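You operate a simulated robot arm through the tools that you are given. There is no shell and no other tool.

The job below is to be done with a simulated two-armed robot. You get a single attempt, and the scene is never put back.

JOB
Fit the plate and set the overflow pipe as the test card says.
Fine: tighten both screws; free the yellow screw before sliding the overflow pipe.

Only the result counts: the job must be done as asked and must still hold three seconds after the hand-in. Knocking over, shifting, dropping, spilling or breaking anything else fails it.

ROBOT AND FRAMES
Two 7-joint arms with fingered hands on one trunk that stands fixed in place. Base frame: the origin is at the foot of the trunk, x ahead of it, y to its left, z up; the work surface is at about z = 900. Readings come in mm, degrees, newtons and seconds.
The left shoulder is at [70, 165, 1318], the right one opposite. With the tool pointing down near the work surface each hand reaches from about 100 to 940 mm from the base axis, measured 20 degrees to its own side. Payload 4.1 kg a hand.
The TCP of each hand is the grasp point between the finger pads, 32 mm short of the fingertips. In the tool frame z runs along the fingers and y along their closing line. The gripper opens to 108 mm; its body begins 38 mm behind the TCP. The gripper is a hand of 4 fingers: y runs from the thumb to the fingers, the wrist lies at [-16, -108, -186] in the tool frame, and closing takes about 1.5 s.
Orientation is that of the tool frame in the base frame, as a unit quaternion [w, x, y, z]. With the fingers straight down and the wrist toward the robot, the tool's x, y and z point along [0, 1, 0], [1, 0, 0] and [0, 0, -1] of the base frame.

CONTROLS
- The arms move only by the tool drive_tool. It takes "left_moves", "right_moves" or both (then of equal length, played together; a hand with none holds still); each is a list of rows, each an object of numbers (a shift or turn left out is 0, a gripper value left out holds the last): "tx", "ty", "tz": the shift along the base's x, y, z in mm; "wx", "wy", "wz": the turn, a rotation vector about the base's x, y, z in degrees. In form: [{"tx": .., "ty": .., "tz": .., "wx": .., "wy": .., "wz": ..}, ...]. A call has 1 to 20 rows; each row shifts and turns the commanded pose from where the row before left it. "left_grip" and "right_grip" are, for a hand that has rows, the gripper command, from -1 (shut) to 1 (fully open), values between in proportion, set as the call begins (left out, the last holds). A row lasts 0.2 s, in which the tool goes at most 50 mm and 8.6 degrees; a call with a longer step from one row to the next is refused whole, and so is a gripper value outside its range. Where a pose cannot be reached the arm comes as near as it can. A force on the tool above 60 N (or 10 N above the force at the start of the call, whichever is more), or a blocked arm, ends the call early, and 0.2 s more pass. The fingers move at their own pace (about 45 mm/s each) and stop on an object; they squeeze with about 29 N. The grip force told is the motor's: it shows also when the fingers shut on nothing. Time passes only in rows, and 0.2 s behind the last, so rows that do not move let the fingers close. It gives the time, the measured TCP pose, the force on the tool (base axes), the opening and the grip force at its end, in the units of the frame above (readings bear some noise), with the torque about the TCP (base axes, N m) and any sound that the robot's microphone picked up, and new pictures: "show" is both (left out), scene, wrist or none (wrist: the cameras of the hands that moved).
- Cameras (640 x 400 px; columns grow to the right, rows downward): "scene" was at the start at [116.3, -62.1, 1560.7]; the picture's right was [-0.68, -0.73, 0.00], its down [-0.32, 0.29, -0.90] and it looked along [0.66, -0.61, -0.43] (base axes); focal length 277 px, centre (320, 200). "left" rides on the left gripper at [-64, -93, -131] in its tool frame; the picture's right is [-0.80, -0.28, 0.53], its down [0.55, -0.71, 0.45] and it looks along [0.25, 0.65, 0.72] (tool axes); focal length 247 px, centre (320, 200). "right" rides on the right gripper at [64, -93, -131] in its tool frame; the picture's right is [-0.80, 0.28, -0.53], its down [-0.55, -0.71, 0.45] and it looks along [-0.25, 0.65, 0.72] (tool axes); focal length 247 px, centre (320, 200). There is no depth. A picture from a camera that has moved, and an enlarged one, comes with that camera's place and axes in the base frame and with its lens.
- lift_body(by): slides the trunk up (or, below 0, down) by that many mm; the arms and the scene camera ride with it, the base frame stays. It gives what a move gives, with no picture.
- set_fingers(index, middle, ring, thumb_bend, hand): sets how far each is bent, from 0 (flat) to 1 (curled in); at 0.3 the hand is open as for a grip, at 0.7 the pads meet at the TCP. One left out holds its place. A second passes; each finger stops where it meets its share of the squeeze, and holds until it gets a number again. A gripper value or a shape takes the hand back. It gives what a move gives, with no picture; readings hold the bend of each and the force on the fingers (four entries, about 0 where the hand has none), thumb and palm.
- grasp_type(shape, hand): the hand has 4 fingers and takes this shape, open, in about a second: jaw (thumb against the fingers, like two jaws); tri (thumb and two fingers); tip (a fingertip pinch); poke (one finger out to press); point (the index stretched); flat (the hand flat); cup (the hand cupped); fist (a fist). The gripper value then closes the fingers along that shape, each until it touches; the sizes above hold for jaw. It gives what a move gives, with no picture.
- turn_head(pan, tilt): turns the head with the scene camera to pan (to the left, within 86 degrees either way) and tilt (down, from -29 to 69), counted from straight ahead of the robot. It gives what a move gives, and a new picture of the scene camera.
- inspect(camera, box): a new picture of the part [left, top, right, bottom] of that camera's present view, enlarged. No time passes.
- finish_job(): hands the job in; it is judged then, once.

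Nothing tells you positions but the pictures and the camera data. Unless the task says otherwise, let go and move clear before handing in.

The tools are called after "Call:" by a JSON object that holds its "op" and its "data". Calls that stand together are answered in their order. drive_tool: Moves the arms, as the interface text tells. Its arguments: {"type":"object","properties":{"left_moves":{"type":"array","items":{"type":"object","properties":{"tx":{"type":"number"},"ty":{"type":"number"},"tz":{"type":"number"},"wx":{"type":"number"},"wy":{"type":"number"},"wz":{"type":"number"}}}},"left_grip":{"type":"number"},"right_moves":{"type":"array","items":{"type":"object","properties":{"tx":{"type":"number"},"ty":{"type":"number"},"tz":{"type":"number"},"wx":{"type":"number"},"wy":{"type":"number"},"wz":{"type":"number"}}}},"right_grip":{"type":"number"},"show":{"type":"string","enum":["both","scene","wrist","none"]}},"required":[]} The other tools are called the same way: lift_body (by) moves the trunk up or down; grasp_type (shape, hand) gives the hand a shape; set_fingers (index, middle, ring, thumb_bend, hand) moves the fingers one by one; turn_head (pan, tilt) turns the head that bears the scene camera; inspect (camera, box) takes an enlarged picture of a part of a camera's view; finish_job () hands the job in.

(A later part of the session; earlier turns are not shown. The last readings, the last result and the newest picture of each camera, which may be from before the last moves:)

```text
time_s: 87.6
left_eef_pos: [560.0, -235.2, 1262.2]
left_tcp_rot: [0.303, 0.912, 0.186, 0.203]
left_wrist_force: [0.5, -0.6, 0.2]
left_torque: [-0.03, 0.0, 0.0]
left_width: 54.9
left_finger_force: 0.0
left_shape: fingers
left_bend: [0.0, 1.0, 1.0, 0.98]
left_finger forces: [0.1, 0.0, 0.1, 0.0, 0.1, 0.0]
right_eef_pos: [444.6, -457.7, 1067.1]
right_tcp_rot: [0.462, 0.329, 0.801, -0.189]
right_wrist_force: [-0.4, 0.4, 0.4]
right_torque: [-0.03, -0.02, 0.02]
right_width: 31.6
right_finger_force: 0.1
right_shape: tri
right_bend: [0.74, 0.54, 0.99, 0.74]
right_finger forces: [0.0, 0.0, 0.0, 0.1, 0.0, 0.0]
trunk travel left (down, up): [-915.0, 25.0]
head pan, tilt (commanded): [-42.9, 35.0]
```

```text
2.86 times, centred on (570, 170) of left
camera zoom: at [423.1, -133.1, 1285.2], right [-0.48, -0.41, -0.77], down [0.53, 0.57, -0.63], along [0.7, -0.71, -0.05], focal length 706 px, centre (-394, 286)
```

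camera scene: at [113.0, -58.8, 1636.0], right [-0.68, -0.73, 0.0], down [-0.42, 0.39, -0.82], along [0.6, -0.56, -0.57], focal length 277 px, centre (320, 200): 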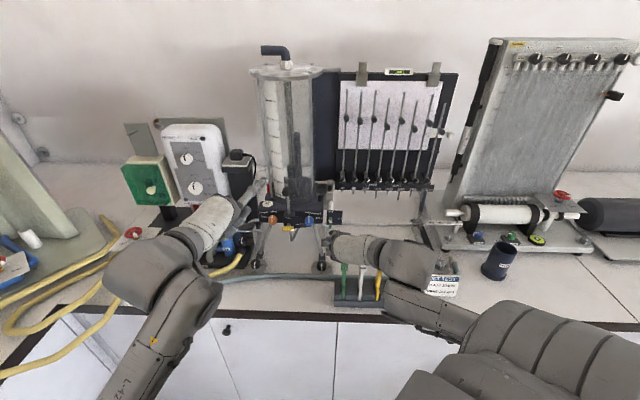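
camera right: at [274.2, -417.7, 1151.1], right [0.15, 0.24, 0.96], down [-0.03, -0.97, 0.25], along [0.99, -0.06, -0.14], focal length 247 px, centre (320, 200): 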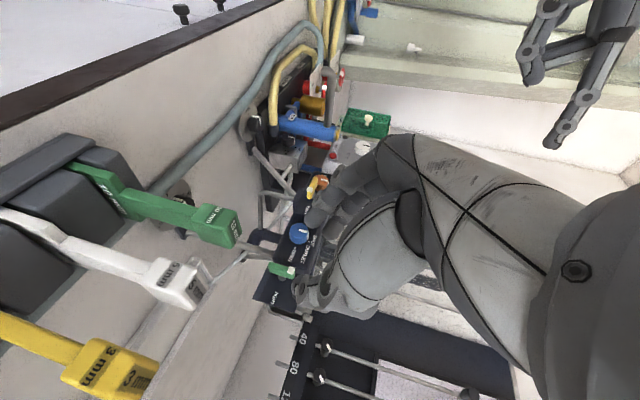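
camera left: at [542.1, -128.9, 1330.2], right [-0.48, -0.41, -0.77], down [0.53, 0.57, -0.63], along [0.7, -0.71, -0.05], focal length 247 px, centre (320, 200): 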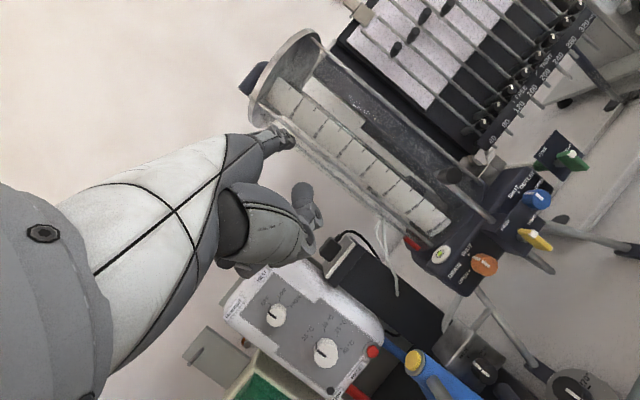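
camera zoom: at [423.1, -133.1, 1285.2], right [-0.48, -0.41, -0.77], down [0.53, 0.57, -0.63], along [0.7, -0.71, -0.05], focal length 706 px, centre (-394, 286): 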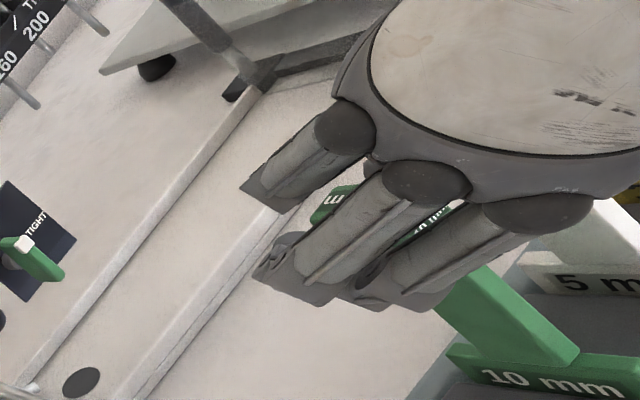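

Handle is between the digits. I'll go 5 mm lower so both fingers bear on it, then close the grip.

Call:
{"op": "drive_tool", "data": {"right_moves": [{"tz": -5}, {"tz": 0}, {"tz": 0}], "show": "none"}}

Call:
{"op": "drive_tool", "data": {"right_moves": [{"tz": 0}, {"tz": 0}, {"tz": 0}, {"tz": 0}, {"tz": 0}, {"tz": 0}, {"tz": 0}], "right_grip": -1, "show": "none"}}

Call:
{"op": "inspect", "data": {"camera": "right", "box": [240, 160, 400, 320]}}

Call:
{"op": "inspect", "data": {"camera": "left", "box": [500, 100, 640, 240]}}

```text
time_s: 88.4
left_eef_pos: [560.9, -234.5, 1264.4]
left_tcp_rot: [0.302, 0.913, 0.185, 0.203]
left_wrist_force: [0.6, 0.3, -0.5]
left_torque: [0.01, 0.04, 0.0]
left_width: 55.2
left_finger_force: 0.0
left_shape: fingers
left_bend: [0.0, 1.0, 1.0, 0.98]
left_finger forces: [0.0, 0.1, 0.0, 0.0, 0.0, 0.0]
right_eef_pos: [444.6, -457.2, 1061.0]
right_tcp_rot: [0.461, 0.33, 0.801, -0.189]
right_wrist_force: [0.2, 0.2, -0.3]
right_torque: [-0.01, -0.01, 0.0]
right_width: 31.5
right_finger_force: 0.1
right_shape: tri
right_bend: [0.74, 0.54, 0.99, 0.74]
right_finger forces: [0.1, 0.0, 0.1, 0.1, 0.1, 0.0]
trunk travel left (down, up): [-915.0, 25.0]
head pan, tilt (commanded): [-42.9, 35.0]
```

```text
time_s: 90.0
left_eef_pos: [561.4, -236.2, 1263.3]
left_tcp_rot: [0.302, 0.913, 0.186, 0.203]
left_wrist_force: [-1.0, 1.2, 0.1]
left_torque: [0.01, 0.02, -0.02]
left_width: 55.1
left_finger_force: 0.0
left_shape: fingers
left_bend: [0.0, 1.0, 1.0, 0.98]
left_finger forces: [0.1, 0.0, 0.0, 0.1, 0.1, 0.0]
right_eef_pos: [445.2, -458.4, 1062.5]
right_tcp_rot: [0.461, 0.33, 0.801, -0.189]
right_wrist_force: [1.2, -0.1, -0.9]
right_torque: [-0.05, 0.03, 0.01]
right_width: 14.4
right_finger_force: 29.2
right_shape: tri
right_bend: [0.72, 0.63, 1.0, 0.74]
right_finger forces: [13.2, 12.8, 0.0, 0.0, 26.0, 0.0]
trunk travel left (down, up): [-915.0, 25.0]
head pan, tilt (commanded): [-42.9, 35.0]
```

```text
2.50 times, centred on (320, 240) of right
camera zoom: at [276.4, -421.2, 1073.3], right [0.15, 0.24, 0.96], down [-0.03, -0.97, 0.25], along [0.99, -0.06, -0.14], focal length 617 px, centre (320, 100)
```

zoom: 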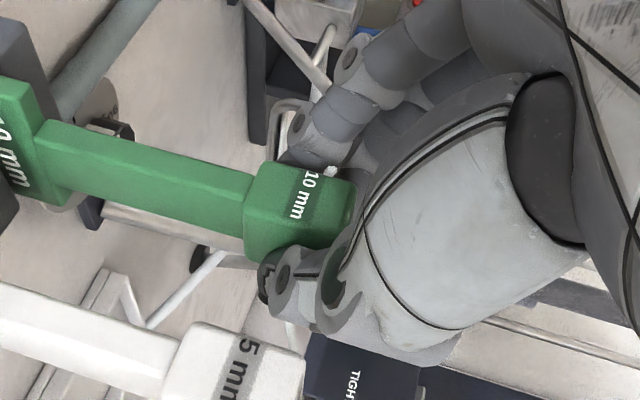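

```text
2.86 times, centred on (570, 170) of left
camera zoom: at [423.2, -133.1, 1285.2], right [-0.48, -0.41, -0.77], down [0.53, 0.57, -0.63], along [0.7, -0.71, -0.06], focal length 706 px, centre (-394, 286)
```

zoom: 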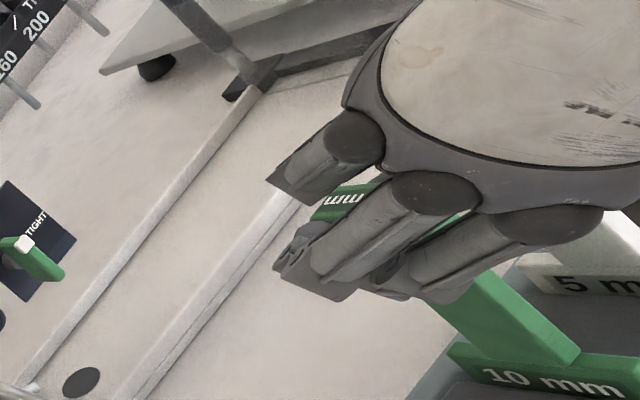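

Good grip: 13 N on each finger, 26 N on the thumb. I'll lift straight up gently.

Call:
{"op": "drive_tool", "data": {"right_moves": [{"tz": 5}, {"tz": 8}, {"tz": 8}, {"tz": 8}], "show": "wrist"}}

Call:
{"op": "inspect", "data": {"camera": "left", "box": [500, 100, 640, 240]}}

```text
time_s: 91.0
left_eef_pos: [560.5, -235.3, 1263.0]
left_tcp_rot: [0.303, 0.912, 0.186, 0.203]
left_wrist_force: [-0.1, 0.1, 0.2]
left_torque: [-0.03, 0.01, -0.02]
left_width: 55.2
left_finger_force: 0.0
left_shape: fingers
left_bend: [0.0, 1.0, 1.0, 0.98]
left_finger forces: [0.0, 0.1, 0.0, 0.0, 0.1, 0.0]
right_eef_pos: [446.4, -458.2, 1091.9]
right_tcp_rot: [0.462, 0.329, 0.802, -0.189]
right_wrist_force: [0.6, -1.0, -0.8]
right_torque: [0.01, 0.0, 0.04]
right_width: 14.3
right_finger_force: 29.4
right_shape: tri
right_bend: [0.72, 0.63, 1.0, 0.74]
right_finger forces: [13.3, 12.8, 0.1, 0.0, 26.1, 0.0]
trunk travel left (down, up): [-915.0, 25.0]
head pan, tilt (commanded): [-42.9, 35.0]
camera right: at [276.8, -421.9, 1103.2], right [0.15, 0.24, 0.96], down [-0.03, -0.97, 0.25], along [0.99, -0.06, -0.14], focal length 247 px, centre (320, 200)
```

right: 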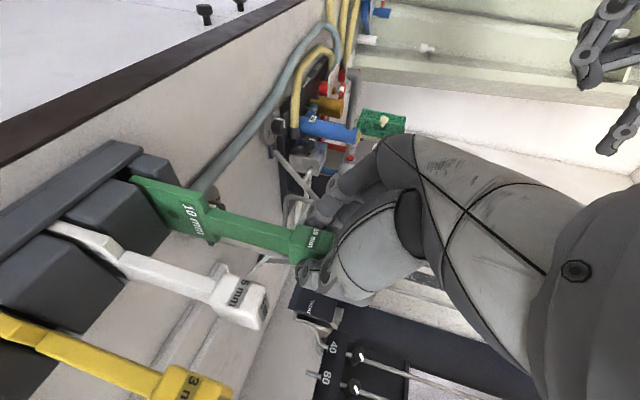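

```text
2.86 times, centred on (570, 170) of left
camera zoom: at [423.3, -133.2, 1285.1], right [-0.48, -0.41, -0.77], down [0.53, 0.57, -0.63], along [0.7, -0.71, -0.06], focal length 706 px, centre (-394, 286)
```

zoom: 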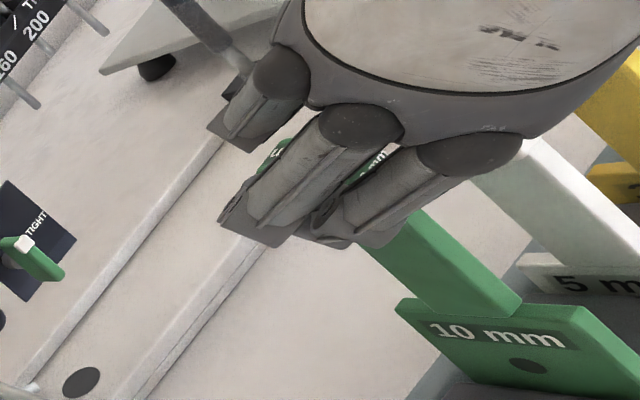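

The plate is coming up cleanly. I'll continue until the blade clears the rack.

Call:
{"op": "drive_tool", "data": {"right_moves": [{"tz": 12}, {"tz": 15}, {"tz": 15}, {"tz": 20}, {"tz": 20}, {"tz": 20}], "show": "both"}}

Call:
{"op": "inspect", "data": {"camera": "left", "box": [440, 0, 640, 200]}}

```text
time_s: 92.4
left_eef_pos: [561.0, -235.7, 1264.2]
left_tcp_rot: [0.303, 0.912, 0.186, 0.204]
left_wrist_force: [-0.4, 0.2, 0.2]
left_torque: [0.0, -0.02, -0.01]
left_width: 55.0
left_finger_force: 0.0
left_shape: fingers
left_bend: [0.0, 1.0, 1.0, 0.98]
left_finger forces: [0.0, 0.0, 0.1, 0.0, 0.1, 0.0]
right_eef_pos: [445.8, -458.6, 1195.3]
right_tcp_rot: [0.462, 0.33, 0.801, -0.189]
right_wrist_force: [0.2, 0.1, -0.7]
right_torque: [-0.02, 0.03, -0.04]
right_width: 14.4
right_finger_force: 29.3
right_shape: tri
right_bend: [0.72, 0.63, 1.0, 0.74]
right_finger forces: [13.2, 12.7, 0.0, 0.0, 26.1, 0.1]
trunk travel left (down, up): [-915.0, 25.0]
head pan, tilt (commanded): [-42.9, 35.0]
camera scene: at [113.4, -59.4, 1635.8], right [-0.68, -0.73, 0.0], down [-0.42, 0.39, -0.82], along [0.6, -0.56, -0.57], focal length 277 px, centre (320, 200)
camera right: at [276.3, -421.3, 1205.3], right [0.16, 0.24, 0.96], down [-0.03, -0.97, 0.25], along [0.99, -0.06, -0.14], focal length 247 px, centre (320, 200)
```

scene: 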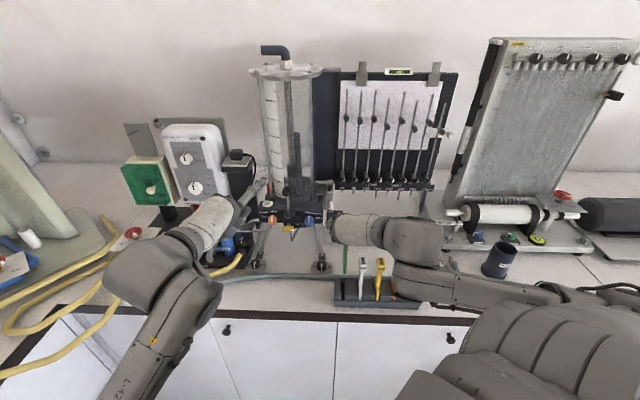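
right: 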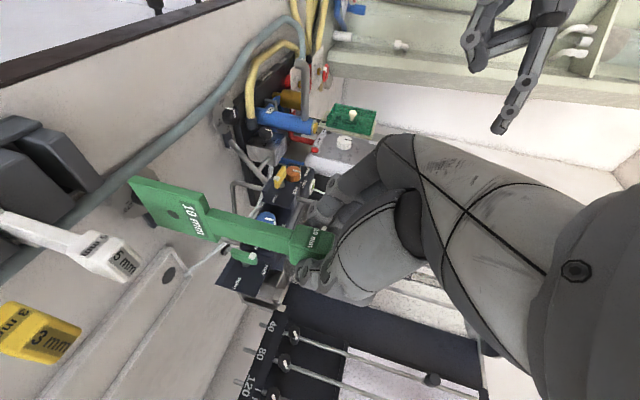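

```text
2.00 times, centred on (540, 100) of left
camera zoom: at [423.2, -133.1, 1285.1], right [-0.48, -0.41, -0.77], down [0.53, 0.57, -0.63], along [0.7, -0.71, -0.06], focal length 494 px, centre (-120, 400)
```

zoom: 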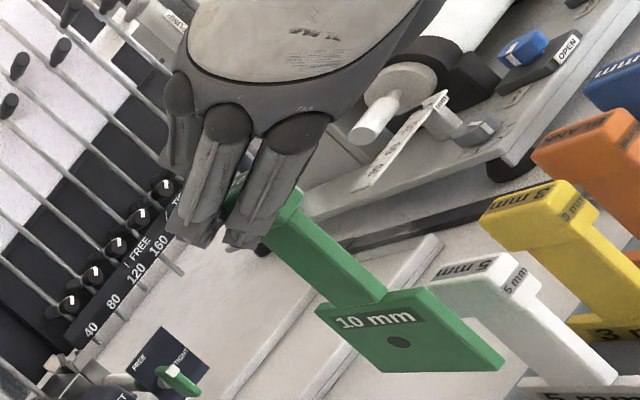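

The plate is out and hangs vertical. Now I'll measure the slot again from the new camera positions before bringing the plate over.

Call:
{"op": "inspect", "data": {"camera": "left", "box": [400, 150, 480, 210]}}

Call:
{"op": "inspect", "data": {"camera": "scene", "box": [315, 170, 345, 195]}}

Call:
{"op": "inspect", "data": {"camera": "right", "box": [220, 260, 320, 340]}}

```text
6.67 times, centred on (440, 180) of left
camera zoom: at [423.2, -133.1, 1285.1], right [-0.48, -0.41, -0.77], down [0.53, 0.57, -0.63], along [0.7, -0.71, -0.06], focal length 1646 px, centre (-480, 333)
```

zoom: 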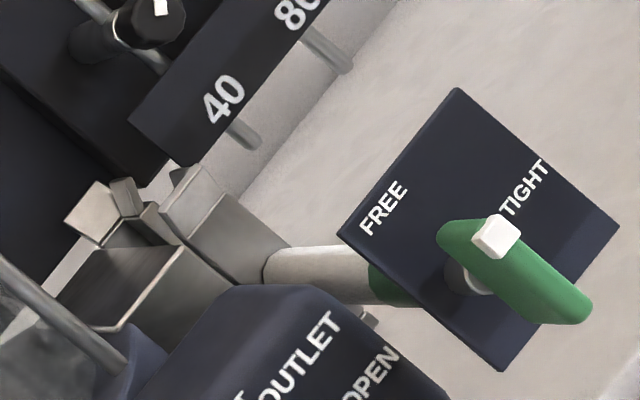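

```text
16.00 times, centred on (330, 182) of scene
camera zoom: at [113.4, -59.4, 1635.8], right [-0.68, -0.73, 0.0], down [-0.42, 0.39, -0.82], along [0.6, -0.56, -0.57], focal length 4438 px, centre (160, 480)
```

zoom: 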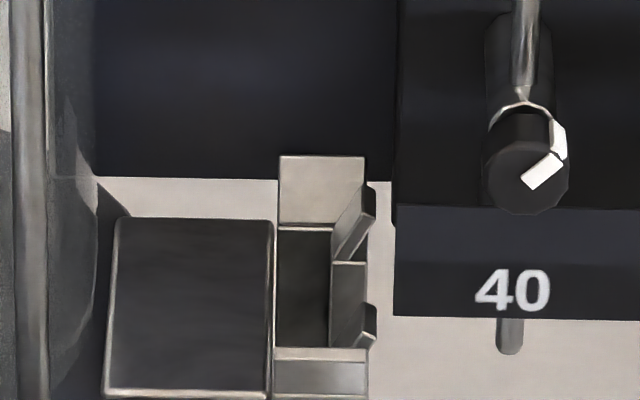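

```text
5.00 times, centred on (270, 300) of right
camera zoom: at [276.3, -421.3, 1205.3], right [0.16, 0.24, 0.96], down [-0.03, -0.97, 0.25], along [0.99, -0.06, -0.14], focal length 1235 px, centre (570, -300)
```

zoom: 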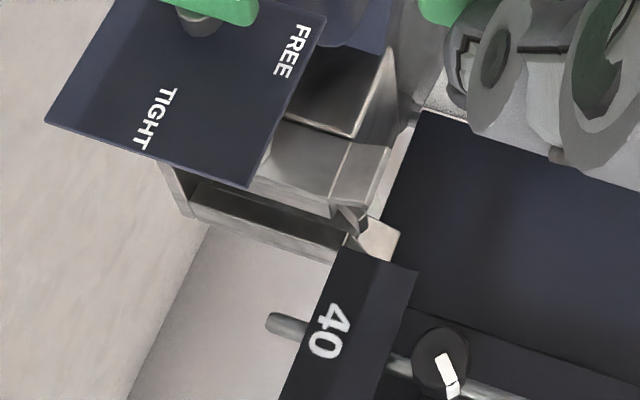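

From here the slot spans S -42.8 to -30.9 and F 905 to 974. I'll raise the plate so its bottom clears everything (about z 1142) and carry it most of the way over.

Call:
{"op": "drive_tool", "data": {"right_moves": [{"tz": 25}, {"tz": 25}, {"tz": 25}, {"tz": 26}, {"tx": 23.6, "ty": -16.9}, {"tx": 23.6, "ty": -16.9}, {"tx": 23.6, "ty": -16.9}, {"tx": 23.6, "ty": -16.9}, {"tx": 23.6, "ty": -16.9}, {"tx": 23.6, "ty": -16.9}], "show": "both"}}

```text
time_s: 94.6
left_eef_pos: [562.2, -235.9, 1262.2]
left_tcp_rot: [0.303, 0.912, 0.186, 0.203]
left_wrist_force: [-0.2, -0.3, 0.1]
left_torque: [-0.02, 0.03, -0.01]
left_width: 55.1
left_finger_force: 0.0
left_shape: fingers
left_bend: [0.0, 1.0, 1.0, 0.98]
left_finger forces: [0.1, 0.1, 0.0, 0.1, 0.0, 0.1]
right_eef_pos: [589.2, -559.2, 1293.8]
right_tcp_rot: [0.461, 0.33, 0.802, -0.19]
right_wrist_force: [0.6, 1.1, -0.3]
right_torque: [0.03, 0.04, -0.01]
right_width: 14.4
right_finger_force: 29.0
right_shape: tri
right_bend: [0.72, 0.64, 1.0, 0.74]
right_finger forces: [13.1, 12.7, 0.0, 0.1, 26.0, 0.0]
trunk travel left (down, up): [-915.0, 25.0]
head pan, tilt (commanded): [-42.9, 35.0]
camera scene: at [114.9, -59.8, 1635.7], right [-0.68, -0.73, 0.0], down [-0.42, 0.39, -0.82], along [0.6, -0.56, -0.57], focal length 277 px, centre (320, 200)
camera right: at [419.8, -522.4, 1304.9], right [0.16, 0.24, 0.96], down [-0.03, -0.97, 0.25], along [0.99, -0.06, -0.14], focal length 247 px, centre (320, 200)
```

scene: 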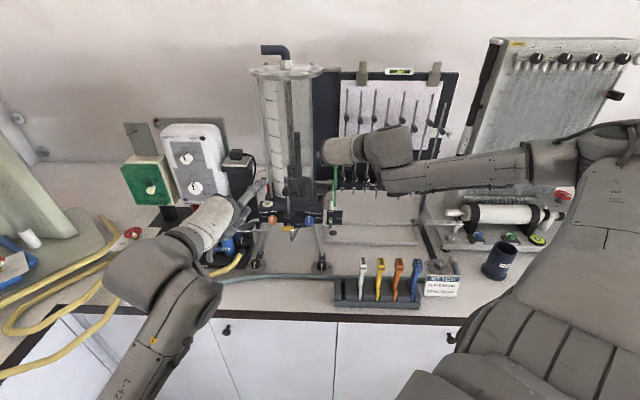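
right: 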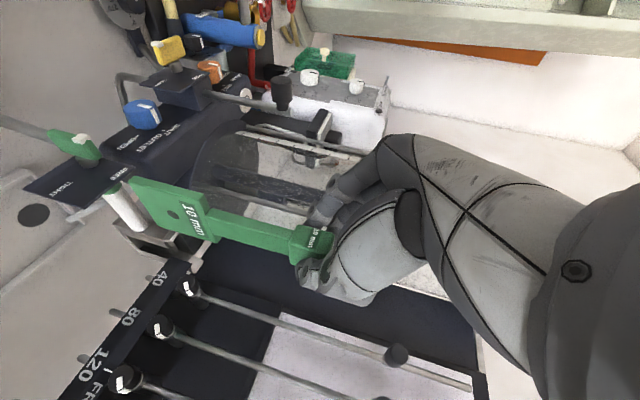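

Call:
{"op": "drive_tool", "data": {"right_moves": [{"tx": 23, "ty": -17}, {"tx": 23, "ty": -17}, {"tx": 23, "ty": -17}], "show": "wrist"}}

Call:
{"op": "inspect", "data": {"camera": "scene", "box": [310, 140, 360, 200]}}

Call:
{"op": "inspect", "data": {"camera": "right", "box": [100, 150, 260, 290]}}

Call:
{"op": "inspect", "data": {"camera": "left", "box": [380, 60, 540, 220]}}

```text
time_s: 95.4
left_eef_pos: [561.8, -235.2, 1264.0]
left_tcp_rot: [0.302, 0.912, 0.187, 0.203]
left_wrist_force: [-0.1, 1.0, -1.0]
left_torque: [-0.01, 0.0, 0.01]
left_width: 54.9
left_finger_force: 0.1
left_shape: fingers
left_bend: [0.0, 1.0, 1.0, 0.98]
left_finger forces: [0.0, 0.0, 0.0, 0.0, 0.0, 0.0]
right_eef_pos: [655.3, -610.5, 1294.0]
right_tcp_rot: [0.461, 0.33, 0.802, -0.189]
right_wrist_force: [-0.6, 0.2, -1.7]
right_torque: [-0.01, -0.02, -0.02]
right_width: 14.3
right_finger_force: 29.6
right_shape: tri
right_bend: [0.72, 0.64, 1.0, 0.74]
right_finger forces: [13.0, 12.9, 0.1, 0.0, 26.0, 0.0]
trunk travel left (down, up): [-915.0, 25.0]
head pan, tilt (commanded): [-42.9, 35.0]
camera right: at [486.6, -574.3, 1305.1], right [0.16, 0.24, 0.96], down [-0.03, -0.97, 0.25], along [0.99, -0.06, -0.14], focal length 247 px, centre (320, 200)
```

right: 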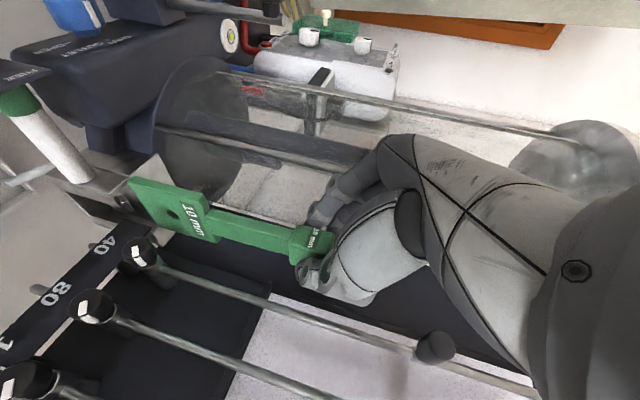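

```text
6.67 times, centred on (335, 170) of scene
camera zoom: at [114.4, -59.8, 1635.8], right [-0.68, -0.73, 0.0], down [-0.42, 0.39, -0.82], along [0.6, -0.56, -0.57], focal length 1849 px, centre (220, 400)
```

zoom: 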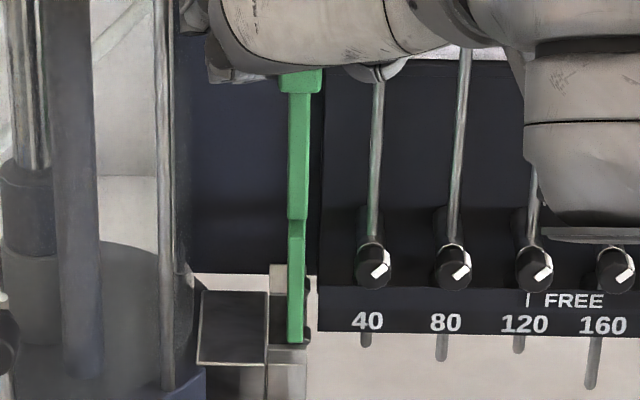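

```text
2.86 times, centred on (180, 220) of right
camera zoom: at [486.6, -574.3, 1305.1], right [0.16, 0.24, 0.96], down [-0.03, -0.97, 0.25], along [0.99, -0.06, -0.14], focal length 706 px, centre (720, 143)
```

zoom: 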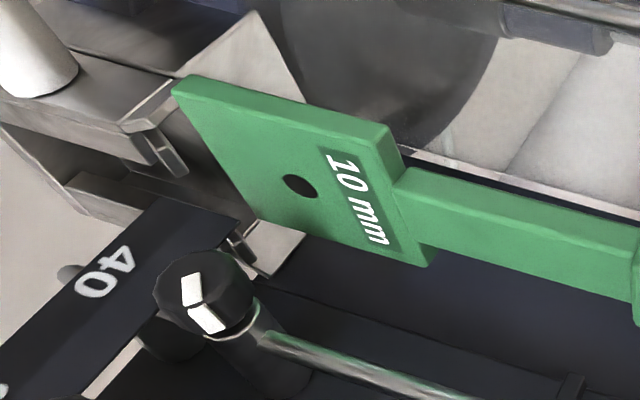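

```text
2.50 times, centred on (460, 140) of left
camera zoom: at [423.9, -133.4, 1284.9], right [-0.48, -0.41, -0.77], down [0.53, 0.57, -0.63], along [0.7, -0.71, -0.06], focal length 617 px, centre (-30, 350)
```

zoom: 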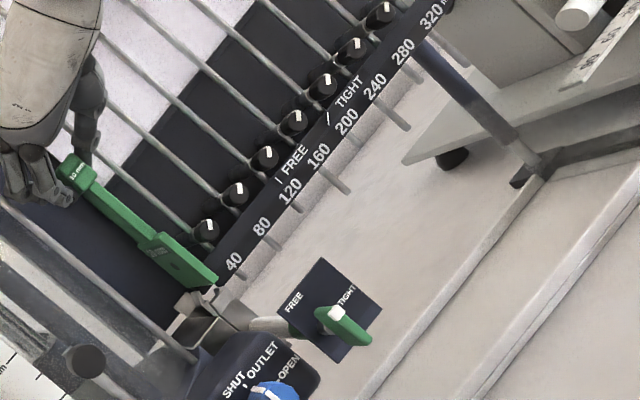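

The wrist camera gives a great view of blade and slot. The blade is about 7.5 mm too far right and 31 mm short; I'll correct both at this height.

Call:
{"op": "drive_tool", "data": {"right_moves": [{"tx": 13.6, "ty": -8.3}, {"tx": 13.6, "ty": -8.3}, {"tz": 0}], "show": "none"}}

Call:
{"op": "inspect", "data": {"camera": "scene", "box": [315, 160, 350, 190]}}

Call:
{"op": "inspect", "data": {"camera": "right", "box": [80, 130, 220, 270]}}

Call:
{"op": "inspect", "data": {"camera": "left", "box": [400, 120, 480, 200]}}

```text
time_s: 96.2
left_eef_pos: [558.6, -237.0, 1263.6]
left_tcp_rot: [0.303, 0.913, 0.185, 0.203]
left_wrist_force: [-0.9, 0.4, 0.6]
left_torque: [0.02, 0.01, 0.01]
left_width: 55.2
left_finger_force: 0.0
left_shape: fingers
left_bend: [0.0, 1.0, 1.0, 0.98]
left_finger forces: [0.1, 0.0, 0.0, 0.0, 0.0, 0.0]
right_eef_pos: [679.1, -631.8, 1295.1]
right_tcp_rot: [0.462, 0.331, 0.801, -0.19]
right_wrist_force: [-13.1, -6.2, -2.4]
right_torque: [0.05, -0.1, 0.31]
right_width: 13.2
right_finger_force: 29.2
right_shape: tri
right_bend: [0.72, 0.65, 1.0, 0.74]
right_finger forces: [12.4, 32.4, 0.1, 0.0, 30.8, 0.0]
trunk travel left (down, up): [-915.0, 25.0]
head pan, tilt (commanded): [-42.9, 35.0]
```

```text
13.33 times, centred on (332, 175) of scene
camera zoom: at [109.9, -60.9, 1636.0], right [-0.68, -0.73, 0.0], down [-0.42, 0.39, -0.82], along [0.6, -0.56, -0.57], focal length 3698 px, centre (153, 533)
```

zoom: 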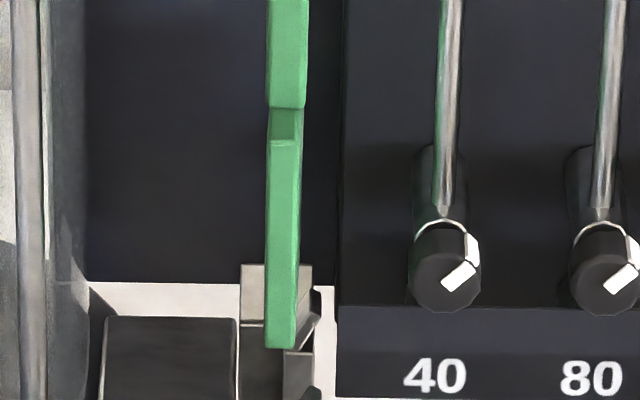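

```text
2.86 times, centred on (150, 200) of right
camera zoom: at [510.5, -594.2, 1306.2], right [0.15, 0.24, 0.96], down [-0.03, -0.97, 0.25], along [0.99, -0.07, -0.14], focal length 706 px, centre (806, 200)
```

zoom: 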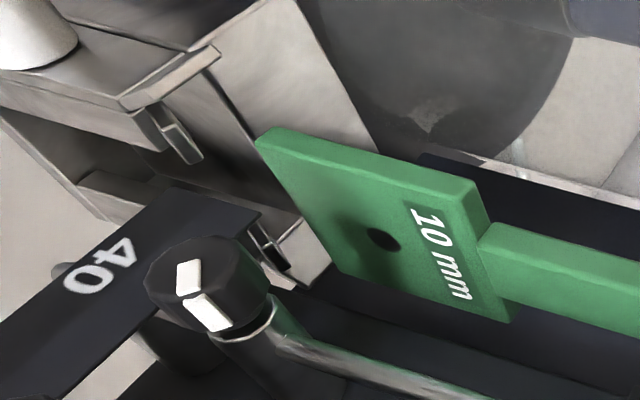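

```text
5.00 times, centred on (440, 160) of left
camera zoom: at [420.4, -134.5, 1286.0], right [-0.48, -0.41, -0.78], down [0.53, 0.57, -0.63], along [0.7, -0.71, -0.05], focal length 1235 px, centre (-280, 400)
```

zoom: 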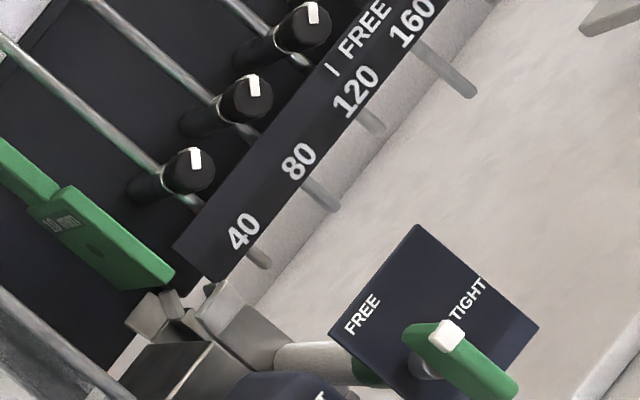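

Contact: 13 N pushing the hand right, so the fingers on the left are touching the tank. I'll back off right away.

Call:
{"op": "drive_tool", "data": {"right_moves": [{"tx": -8.5, "ty": -1.4}, {"tx": -4, "ty": 2}], "show": "both"}}

Call:
{"op": "inspect", "data": {"camera": "scene", "box": [290, 100, 370, 180]}}

Call:
{"op": "inspect", "data": {"camera": "right", "box": [240, 120, 440, 320]}}

Call:
{"op": "inspect", "data": {"camera": "left", "box": [300, 0, 460, 200]}}

```text
time_s: 96.8
left_eef_pos: [560.1, -234.3, 1263.9]
left_tcp_rot: [0.303, 0.912, 0.186, 0.203]
left_wrist_force: [-0.4, 0.0, -0.4]
left_torque: [0.01, 0.02, 0.01]
left_width: 55.1
left_finger_force: 0.0
left_shape: fingers
left_bend: [0.0, 1.0, 1.0, 0.98]
left_finger forces: [0.1, 0.1, 0.0, 0.0, 0.0, 0.1]
right_eef_pos: [668.0, -626.2, 1294.9]
right_tcp_rot: [0.463, 0.329, 0.801, -0.19]
right_wrist_force: [0.1, -0.1, -0.3]
right_torque: [0.0, -0.01, -0.01]
right_width: 13.6
right_finger_force: 28.9
right_shape: tri
right_bend: [0.72, 0.64, 1.0, 0.74]
right_finger forces: [13.7, 14.4, 0.1, 0.0, 28.2, 0.0]
trunk travel left (down, up): [-915.0, 25.0]
head pan, tilt (commanded): [-42.9, 35.0]
camera scene: at [112.6, -58.9, 1636.0], right [-0.68, -0.73, 0.0], down [-0.42, 0.39, -0.82], along [0.6, -0.56, -0.57], focal length 277 px, centre (320, 200)
camera right: at [500.1, -590.0, 1306.0], right [0.15, 0.24, 0.96], down [-0.03, -0.97, 0.25], along [0.99, -0.06, -0.14], focal length 247 px, centre (320, 200)
```

scene: 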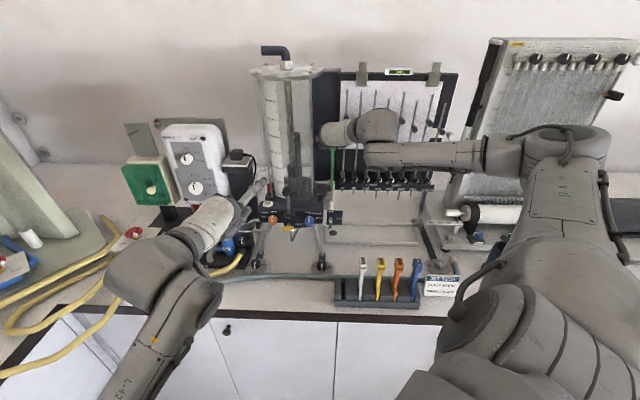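
right: 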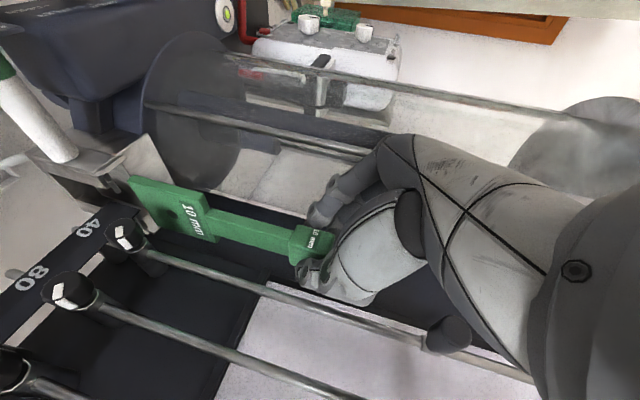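

```text
5.00 times, centred on (330, 140) of scene
camera zoom: at [112.6, -58.9, 1636.0], right [-0.68, -0.73, 0.0], down [-0.42, 0.39, -0.82], along [0.6, -0.56, -0.57], focal length 1387 px, centre (270, 500)
```

zoom: 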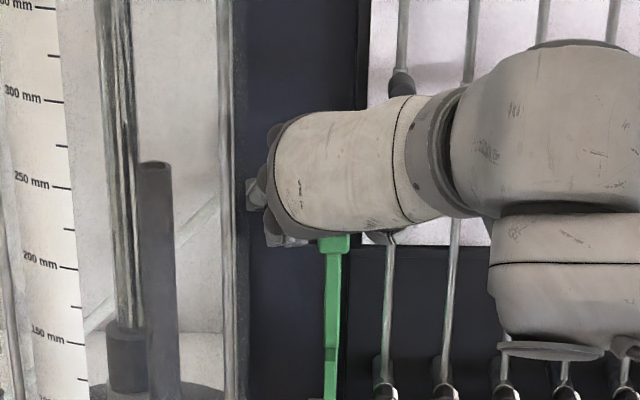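

```text
2.00 times, centred on (340, 220) of right
camera zoom: at [500.1, -590.0, 1306.0], right [0.15, 0.24, 0.96], down [-0.03, -0.97, 0.25], along [0.99, -0.06, -0.14], focal length 494 px, centre (280, 160)
```

zoom: 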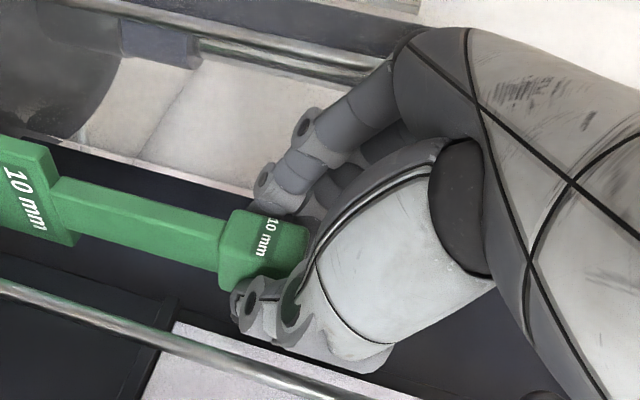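

```text
2.00 times, centred on (380, 100) of left
camera zoom: at [422.1, -133.1, 1285.5], right [-0.48, -0.41, -0.77], down [0.53, 0.57, -0.63], along [0.7, -0.71, -0.05], focal length 494 px, centre (200, 400)
```

zoom: 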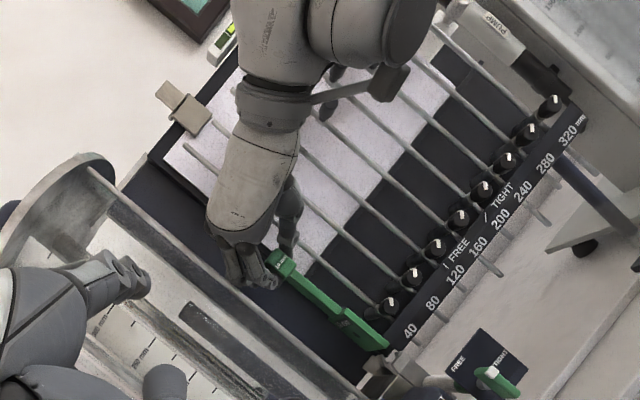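

The knuckles meet the tank's front tie-rod about 7 mm before the plate lines up. I need to re-grip with the hand further right relative to the plate. The safe place for that is the rack, so I'll carry the plate back above its slot.

Call:
{"op": "drive_tool", "data": {"right_moves": [{"tx": -22.3, "ty": 16.8}, {"tx": -22.3, "ty": 16.8}, {"tx": -22.3, "ty": 16.8}, {"tx": -22.3, "ty": 16.8}, {"tx": -22.3, "ty": 16.8}, {"tx": -22.3, "ty": 16.8}, {"tx": -22.3, "ty": 16.8}, {"tx": -22.3, "ty": 16.8}, {"tx": -22.3, "ty": 16.8}, {"tx": -22.3, "ty": 16.8}, {"tz": -25}, {"tz": -25}, {"tz": -25}, {"tz": -25}], "show": "wrist"}}

Call:
{"op": "inspect", "data": {"camera": "scene", "box": [320, 240, 400, 310]}}

Call:
{"op": "inspect", "data": {"camera": "left", "box": [540, 120, 640, 220]}}

Call:
{"op": "inspect", "data": {"camera": "right", "box": [0, 120, 220, 280]}}

Call:
{"op": "inspect", "data": {"camera": "scene", "box": [240, 60, 340, 240]}}

```text
time_s: 99.8
left_eef_pos: [561.9, -236.6, 1263.8]
left_tcp_rot: [0.303, 0.912, 0.185, 0.203]
left_wrist_force: [0.3, -0.6, -0.7]
left_torque: [0.01, 0.0, 0.0]
left_width: 55.2
left_finger_force: 0.0
left_shape: fingers
left_bend: [0.0, 1.0, 1.0, 0.98]
left_finger forces: [0.0, 0.1, 0.1, 0.0, 0.0, 0.0]
right_eef_pos: [447.5, -459.5, 1193.0]
right_tcp_rot: [0.462, 0.33, 0.801, -0.189]
right_wrist_force: [0.2, -0.7, -1.2]
right_torque: [0.01, -0.04, 0.0]
right_width: 13.9
right_finger_force: 29.0
right_shape: tri
right_bend: [0.72, 0.64, 1.0, 0.74]
right_finger forces: [13.1, 13.9, 0.0, 0.0, 27.0, 0.0]
trunk travel left (down, up): [-915.0, 25.0]
head pan, tilt (commanded): [-42.9, 35.0]
camera right: at [277.9, -423.0, 1203.6], right [0.15, 0.24, 0.96], down [-0.03, -0.97, 0.25], along [0.99, -0.06, -0.14], focal length 247 px, centre (320, 200)
```

right: 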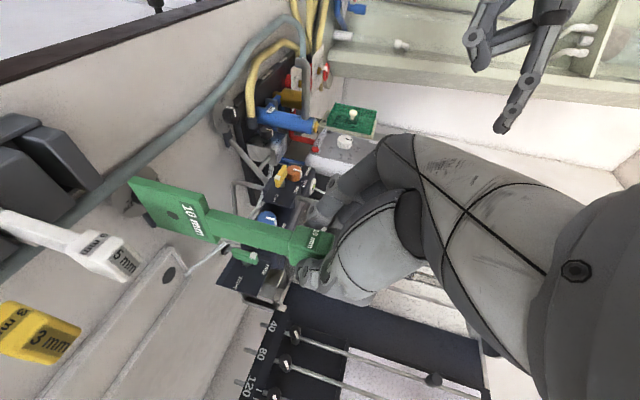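

```text
5.71 times, centred on (360, 275) of scene
camera zoom: at [113.4, -60.7, 1635.9], right [-0.68, -0.73, 0.0], down [-0.42, 0.39, -0.82], along [0.6, -0.56, -0.57], focal length 1585 px, centre (91, -229)
```

zoom: 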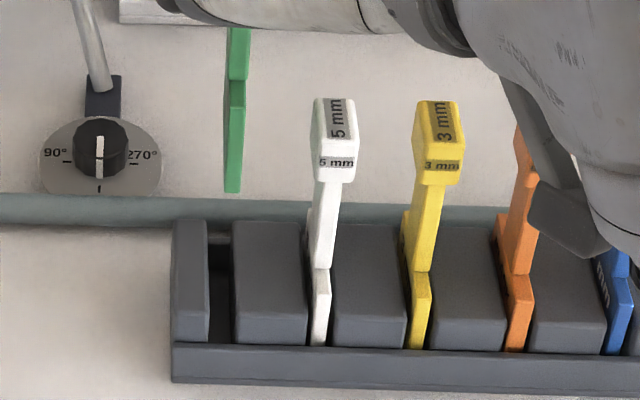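

```text
4.00 times, centred on (590, 170) of left
camera zoom: at [423.2, -134.0, 1285.1], right [-0.48, -0.41, -0.77], down [0.53, 0.57, -0.63], along [0.7, -0.71, -0.06], focal length 988 px, centre (-760, 320)
```

zoom: 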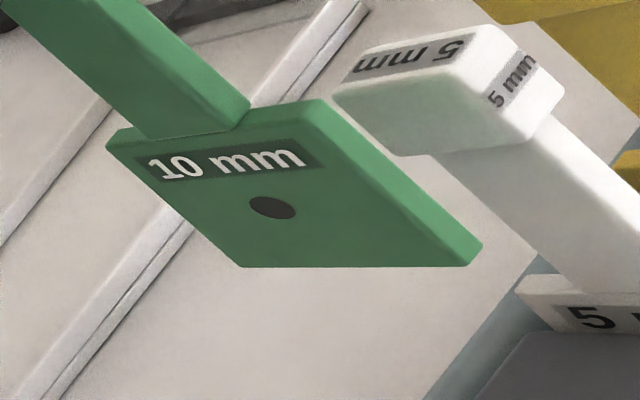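

```text
2.50 times, centred on (110, 200) of right
camera zoom: at [277.9, -423.0, 1203.6], right [0.15, 0.24, 0.96], down [-0.03, -0.97, 0.25], along [0.99, -0.06, -0.14], focal length 617 px, centre (845, 200)
```

zoom: 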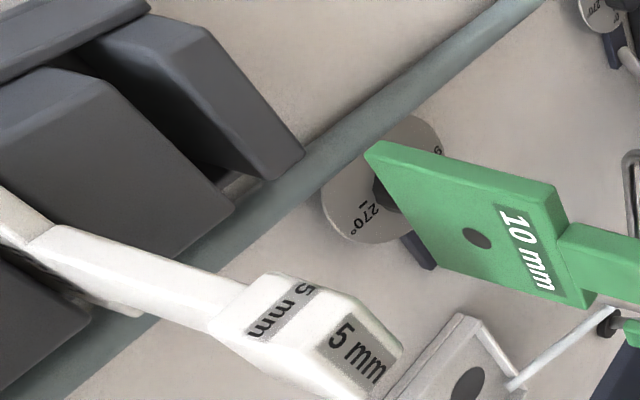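

```text
2.22 times, centred on (290, 150) of scene
camera zoom: at [113.4, -60.7, 1635.9], right [-0.68, -0.73, 0.0], down [-0.42, 0.39, -0.82], along [0.6, -0.56, -0.57], focal length 616 px, centre (387, 311)
```

zoom: 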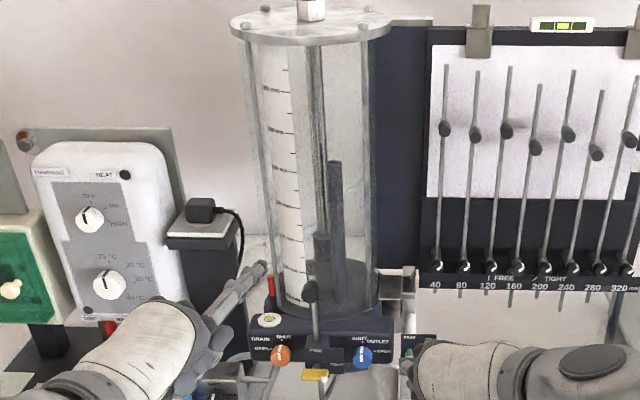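

Call:
{"op": "inspect", "data": {"camera": "scene", "box": [325, 255, 365, 300]}}

Call:
{"op": "inspect", "data": {"camera": "scene", "box": [325, 232, 365, 262]}}

```text
8.89 times, centred on (345, 278) of scene
camera zoom: at [113.4, -60.7, 1635.9], right [-0.68, -0.73, 0.0], down [-0.42, 0.39, -0.82], along [0.6, -0.56, -0.57], focal length 2466 px, centre (98, -489)
```

zoom: 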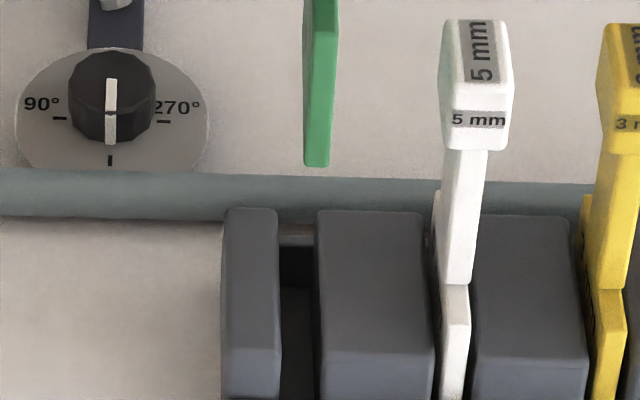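

```text
13.33 times, centred on (345, 247) of scene
camera zoom: at [113.4, -60.7, 1635.9], right [-0.68, -0.73, 0.0], down [-0.42, 0.39, -0.82], along [0.6, -0.56, -0.57], focal length 3698 px, centre (-13, -427)
```

zoom: 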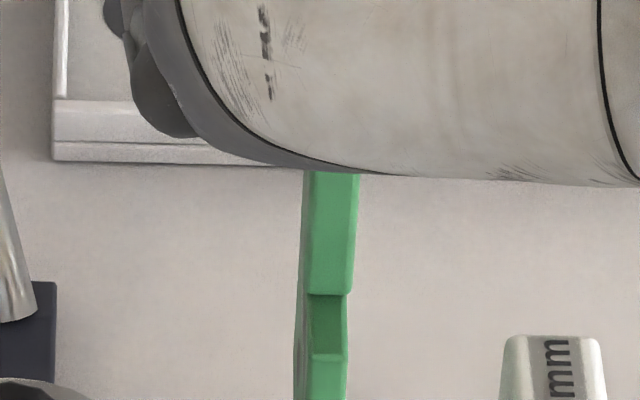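

The plate would enter about 2.3 mm right of the slot centre, so I'll correct that and lower it to just above the rack.

Call:
{"op": "drive_tool", "data": {"right_moves": [{"ty": 3.3}, {"tz": -14}, {"tz": -14}, {"tz": -14}], "show": "none"}}

Call:
{"op": "inspect", "data": {"camera": "scene", "box": [325, 255, 365, 300]}}

Call:
{"op": "inspect", "data": {"camera": "right", "box": [60, 100, 220, 260]}}

Call:
{"op": "inspect", "data": {"camera": "left", "box": [540, 140, 640, 240]}}

```text
time_s: 100.8
left_eef_pos: [560.9, -235.0, 1263.0]
left_tcp_rot: [0.303, 0.912, 0.186, 0.203]
left_wrist_force: [0.1, -0.3, -0.1]
left_torque: [0.03, 0.0, -0.02]
left_width: 55.1
left_finger_force: 0.1
left_shape: fingers
left_bend: [0.0, 1.0, 1.0, 0.98]
left_finger forces: [0.1, 0.0, 0.0, 0.0, 0.0, 0.0]
right_eef_pos: [447.7, -454.7, 1150.9]
right_tcp_rot: [0.462, 0.33, 0.801, -0.188]
right_wrist_force: [0.6, -1.3, -0.3]
right_torque: [-0.01, -0.01, 0.01]
right_width: 13.9
right_finger_force: 28.8
right_shape: tri
right_bend: [0.72, 0.64, 1.0, 0.74]
right_finger forces: [13.1, 13.8, 0.0, 0.1, 26.9, 0.0]
trunk travel left (down, up): [-915.0, 25.0]
head pan, tilt (commanded): [-42.9, 35.0]
```

```text
8.89 times, centred on (345, 278) of scene
camera zoom: at [113.3, -59.3, 1635.9], right [-0.68, -0.73, 0.0], down [-0.42, 0.39, -0.82], along [0.6, -0.56, -0.57], focal length 2466 px, centre (98, -489)
```

zoom: 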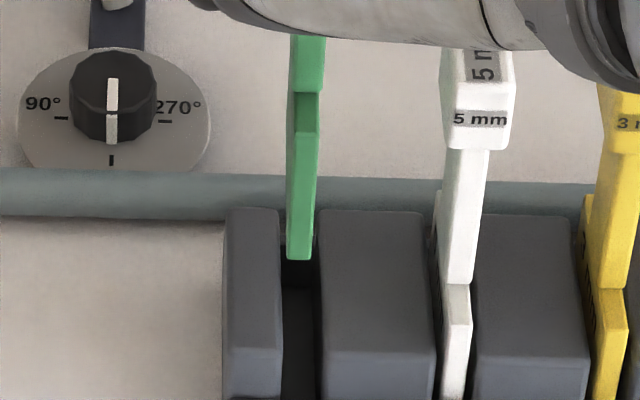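

```text
2.50 times, centred on (140, 180) of right
camera zoom: at [279.0, -418.3, 1162.2], right [0.15, 0.24, 0.96], down [-0.03, -0.97, 0.25], along [0.99, -0.06, -0.14], focal length 617 px, centre (770, 250)
```

zoom: 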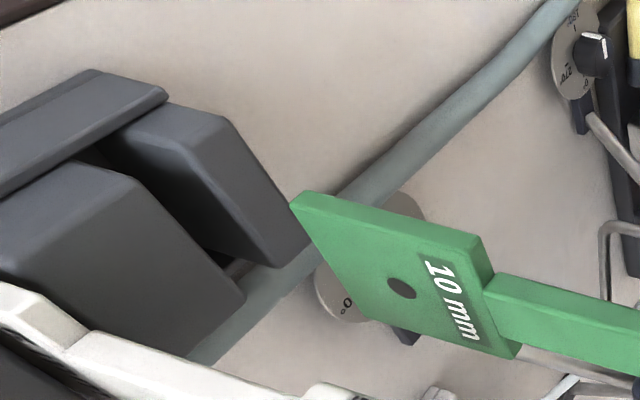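

```text
4.00 times, centred on (590, 190) of left
camera zoom: at [423.1, -132.9, 1285.3], right [-0.48, -0.41, -0.77], down [0.53, 0.57, -0.63], along [0.7, -0.71, -0.05], focal length 988 px, centre (-760, 240)
```

zoom: 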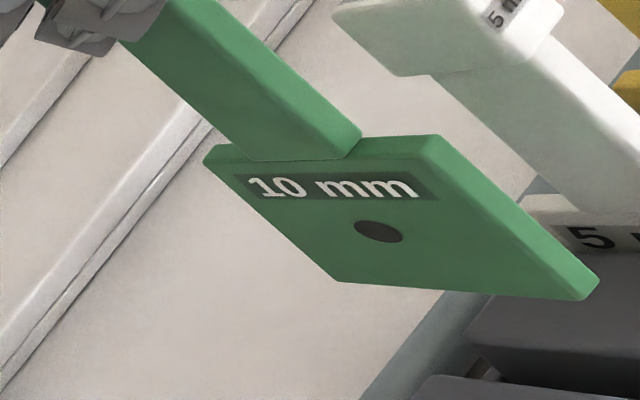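

Call:
{"op": "drive_tool", "data": {"right_moves": [{"tx": -1.3, "ty": -1.3}, {"tz": -10}, {"tz": -10}], "show": "none"}}

Call:
{"op": "inspect", "data": {"camera": "scene", "box": [325, 255, 365, 300]}}

Call:
{"op": "inspect", "data": {"camera": "right", "box": [60, 100, 220, 260]}}

```text
time_s: 101.6
left_eef_pos: [561.2, -235.0, 1263.9]
left_tcp_rot: [0.303, 0.912, 0.185, 0.203]
left_wrist_force: [0.1, 0.0, -0.6]
left_torque: [0.01, 0.01, -0.03]
left_width: 55.0
left_finger_force: 0.0
left_shape: fingers
left_bend: [0.0, 1.0, 1.0, 0.98]
left_finger forces: [0.0, 0.0, 0.0, 0.0, 0.0, 0.0]
right_eef_pos: [447.6, -457.9, 1132.2]
right_tcp_rot: [0.463, 0.33, 0.801, -0.189]
right_wrist_force: [-0.9, 0.6, -0.4]
right_torque: [0.02, -0.02, 0.01]
right_width: 13.8
right_finger_force: 28.3
right_shape: tri
right_bend: [0.72, 0.64, 1.0, 0.74]
right_finger forces: [13.1, 13.8, 0.1, 0.0, 26.8, 0.1]
trunk travel left (down, up): [-915.0, 25.0]
head pan, tilt (commanded): [-42.9, 35.0]
```

```text
8.89 times, centred on (345, 278) of scene
camera zoom: at [113.5, -59.7, 1635.8], right [-0.68, -0.73, 0.0], down [-0.42, 0.39, -0.82], along [0.6, -0.56, -0.57], focal length 2466 px, centre (98, -489)
```

zoom: 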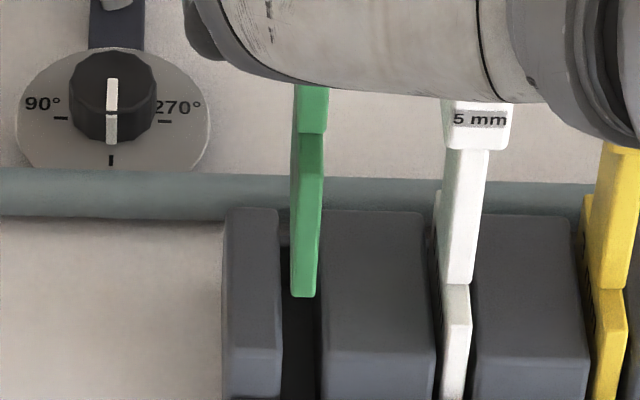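

```text
2.50 times, centred on (140, 180) of right
camera zoom: at [277.9, -420.6, 1142.9], right [0.15, 0.24, 0.96], down [-0.03, -0.97, 0.25], along [0.99, -0.06, -0.14], focal length 617 px, centre (770, 250)
```

zoom: 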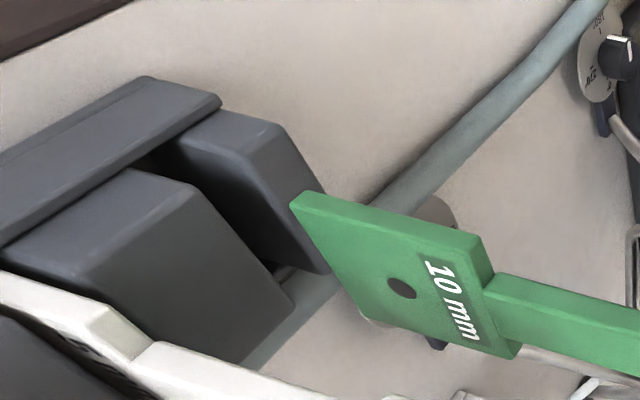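

Well centred now. I'll lower it into the slot step by step, watching the force.

Call:
{"op": "drive_tool", "data": {"right_moves": [{"tz": -8}, {"tz": -8}, {"tz": -8}], "show": "none"}}

Call:
{"op": "inspect", "data": {"camera": "scene", "box": [325, 255, 365, 300]}}

Call:
{"op": "inspect", "data": {"camera": "right", "box": [60, 100, 220, 260]}}

```text
time_s: 102.4
left_eef_pos: [560.8, -235.9, 1264.4]
left_tcp_rot: [0.303, 0.912, 0.185, 0.203]
left_wrist_force: [0.7, -0.5, -0.1]
left_torque: [0.0, 0.01, 0.0]
left_width: 55.1
left_finger_force: 0.2
left_shape: fingers
left_bend: [0.0, 1.0, 1.0, 0.98]
left_finger forces: [0.0, 0.0, 0.0, 0.0, 0.0, 0.0]
right_eef_pos: [447.6, -455.8, 1107.3]
right_tcp_rot: [0.462, 0.33, 0.801, -0.189]
right_wrist_force: [-0.2, 0.6, -2.1]
right_torque: [0.06, -0.01, -0.02]
right_width: 13.9
right_finger_force: 28.9
right_shape: tri
right_bend: [0.72, 0.64, 1.0, 0.74]
right_finger forces: [13.0, 13.8, 0.0, 0.0, 26.8, 0.0]
trunk travel left (down, up): [-915.0, 25.0]
head pan, tilt (commanded): [-42.9, 35.0]
```

```text
8.89 times, centred on (345, 278) of scene
camera zoom: at [113.5, -59.5, 1635.9], right [-0.68, -0.73, 0.0], down [-0.42, 0.39, -0.82], along [0.6, -0.56, -0.57], focal length 2466 px, centre (98, -489)
```

zoom: 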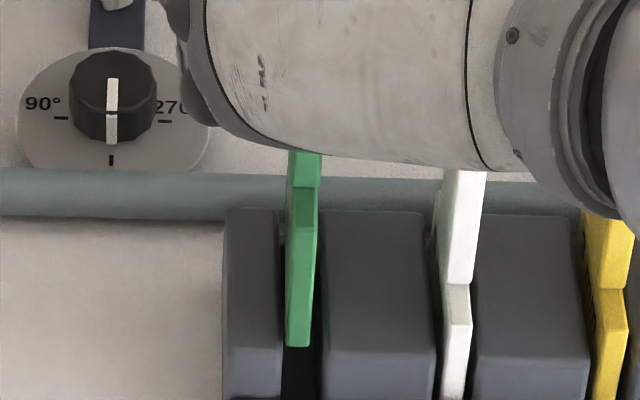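

```text
2.50 times, centred on (140, 180) of right
camera zoom: at [278.0, -419.6, 1118.3], right [0.16, 0.24, 0.96], down [-0.03, -0.97, 0.25], along [0.99, -0.06, -0.14], focal length 617 px, centre (770, 250)
```

zoom: 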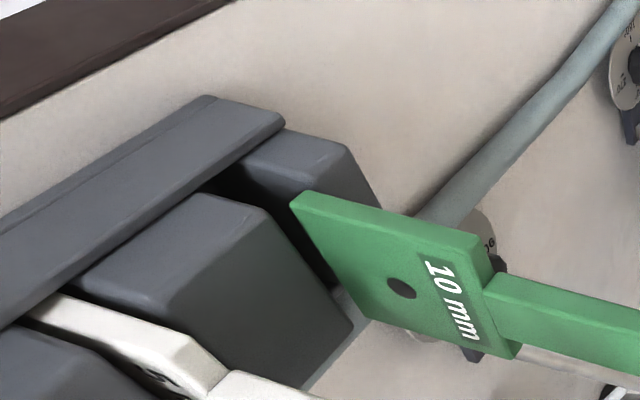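

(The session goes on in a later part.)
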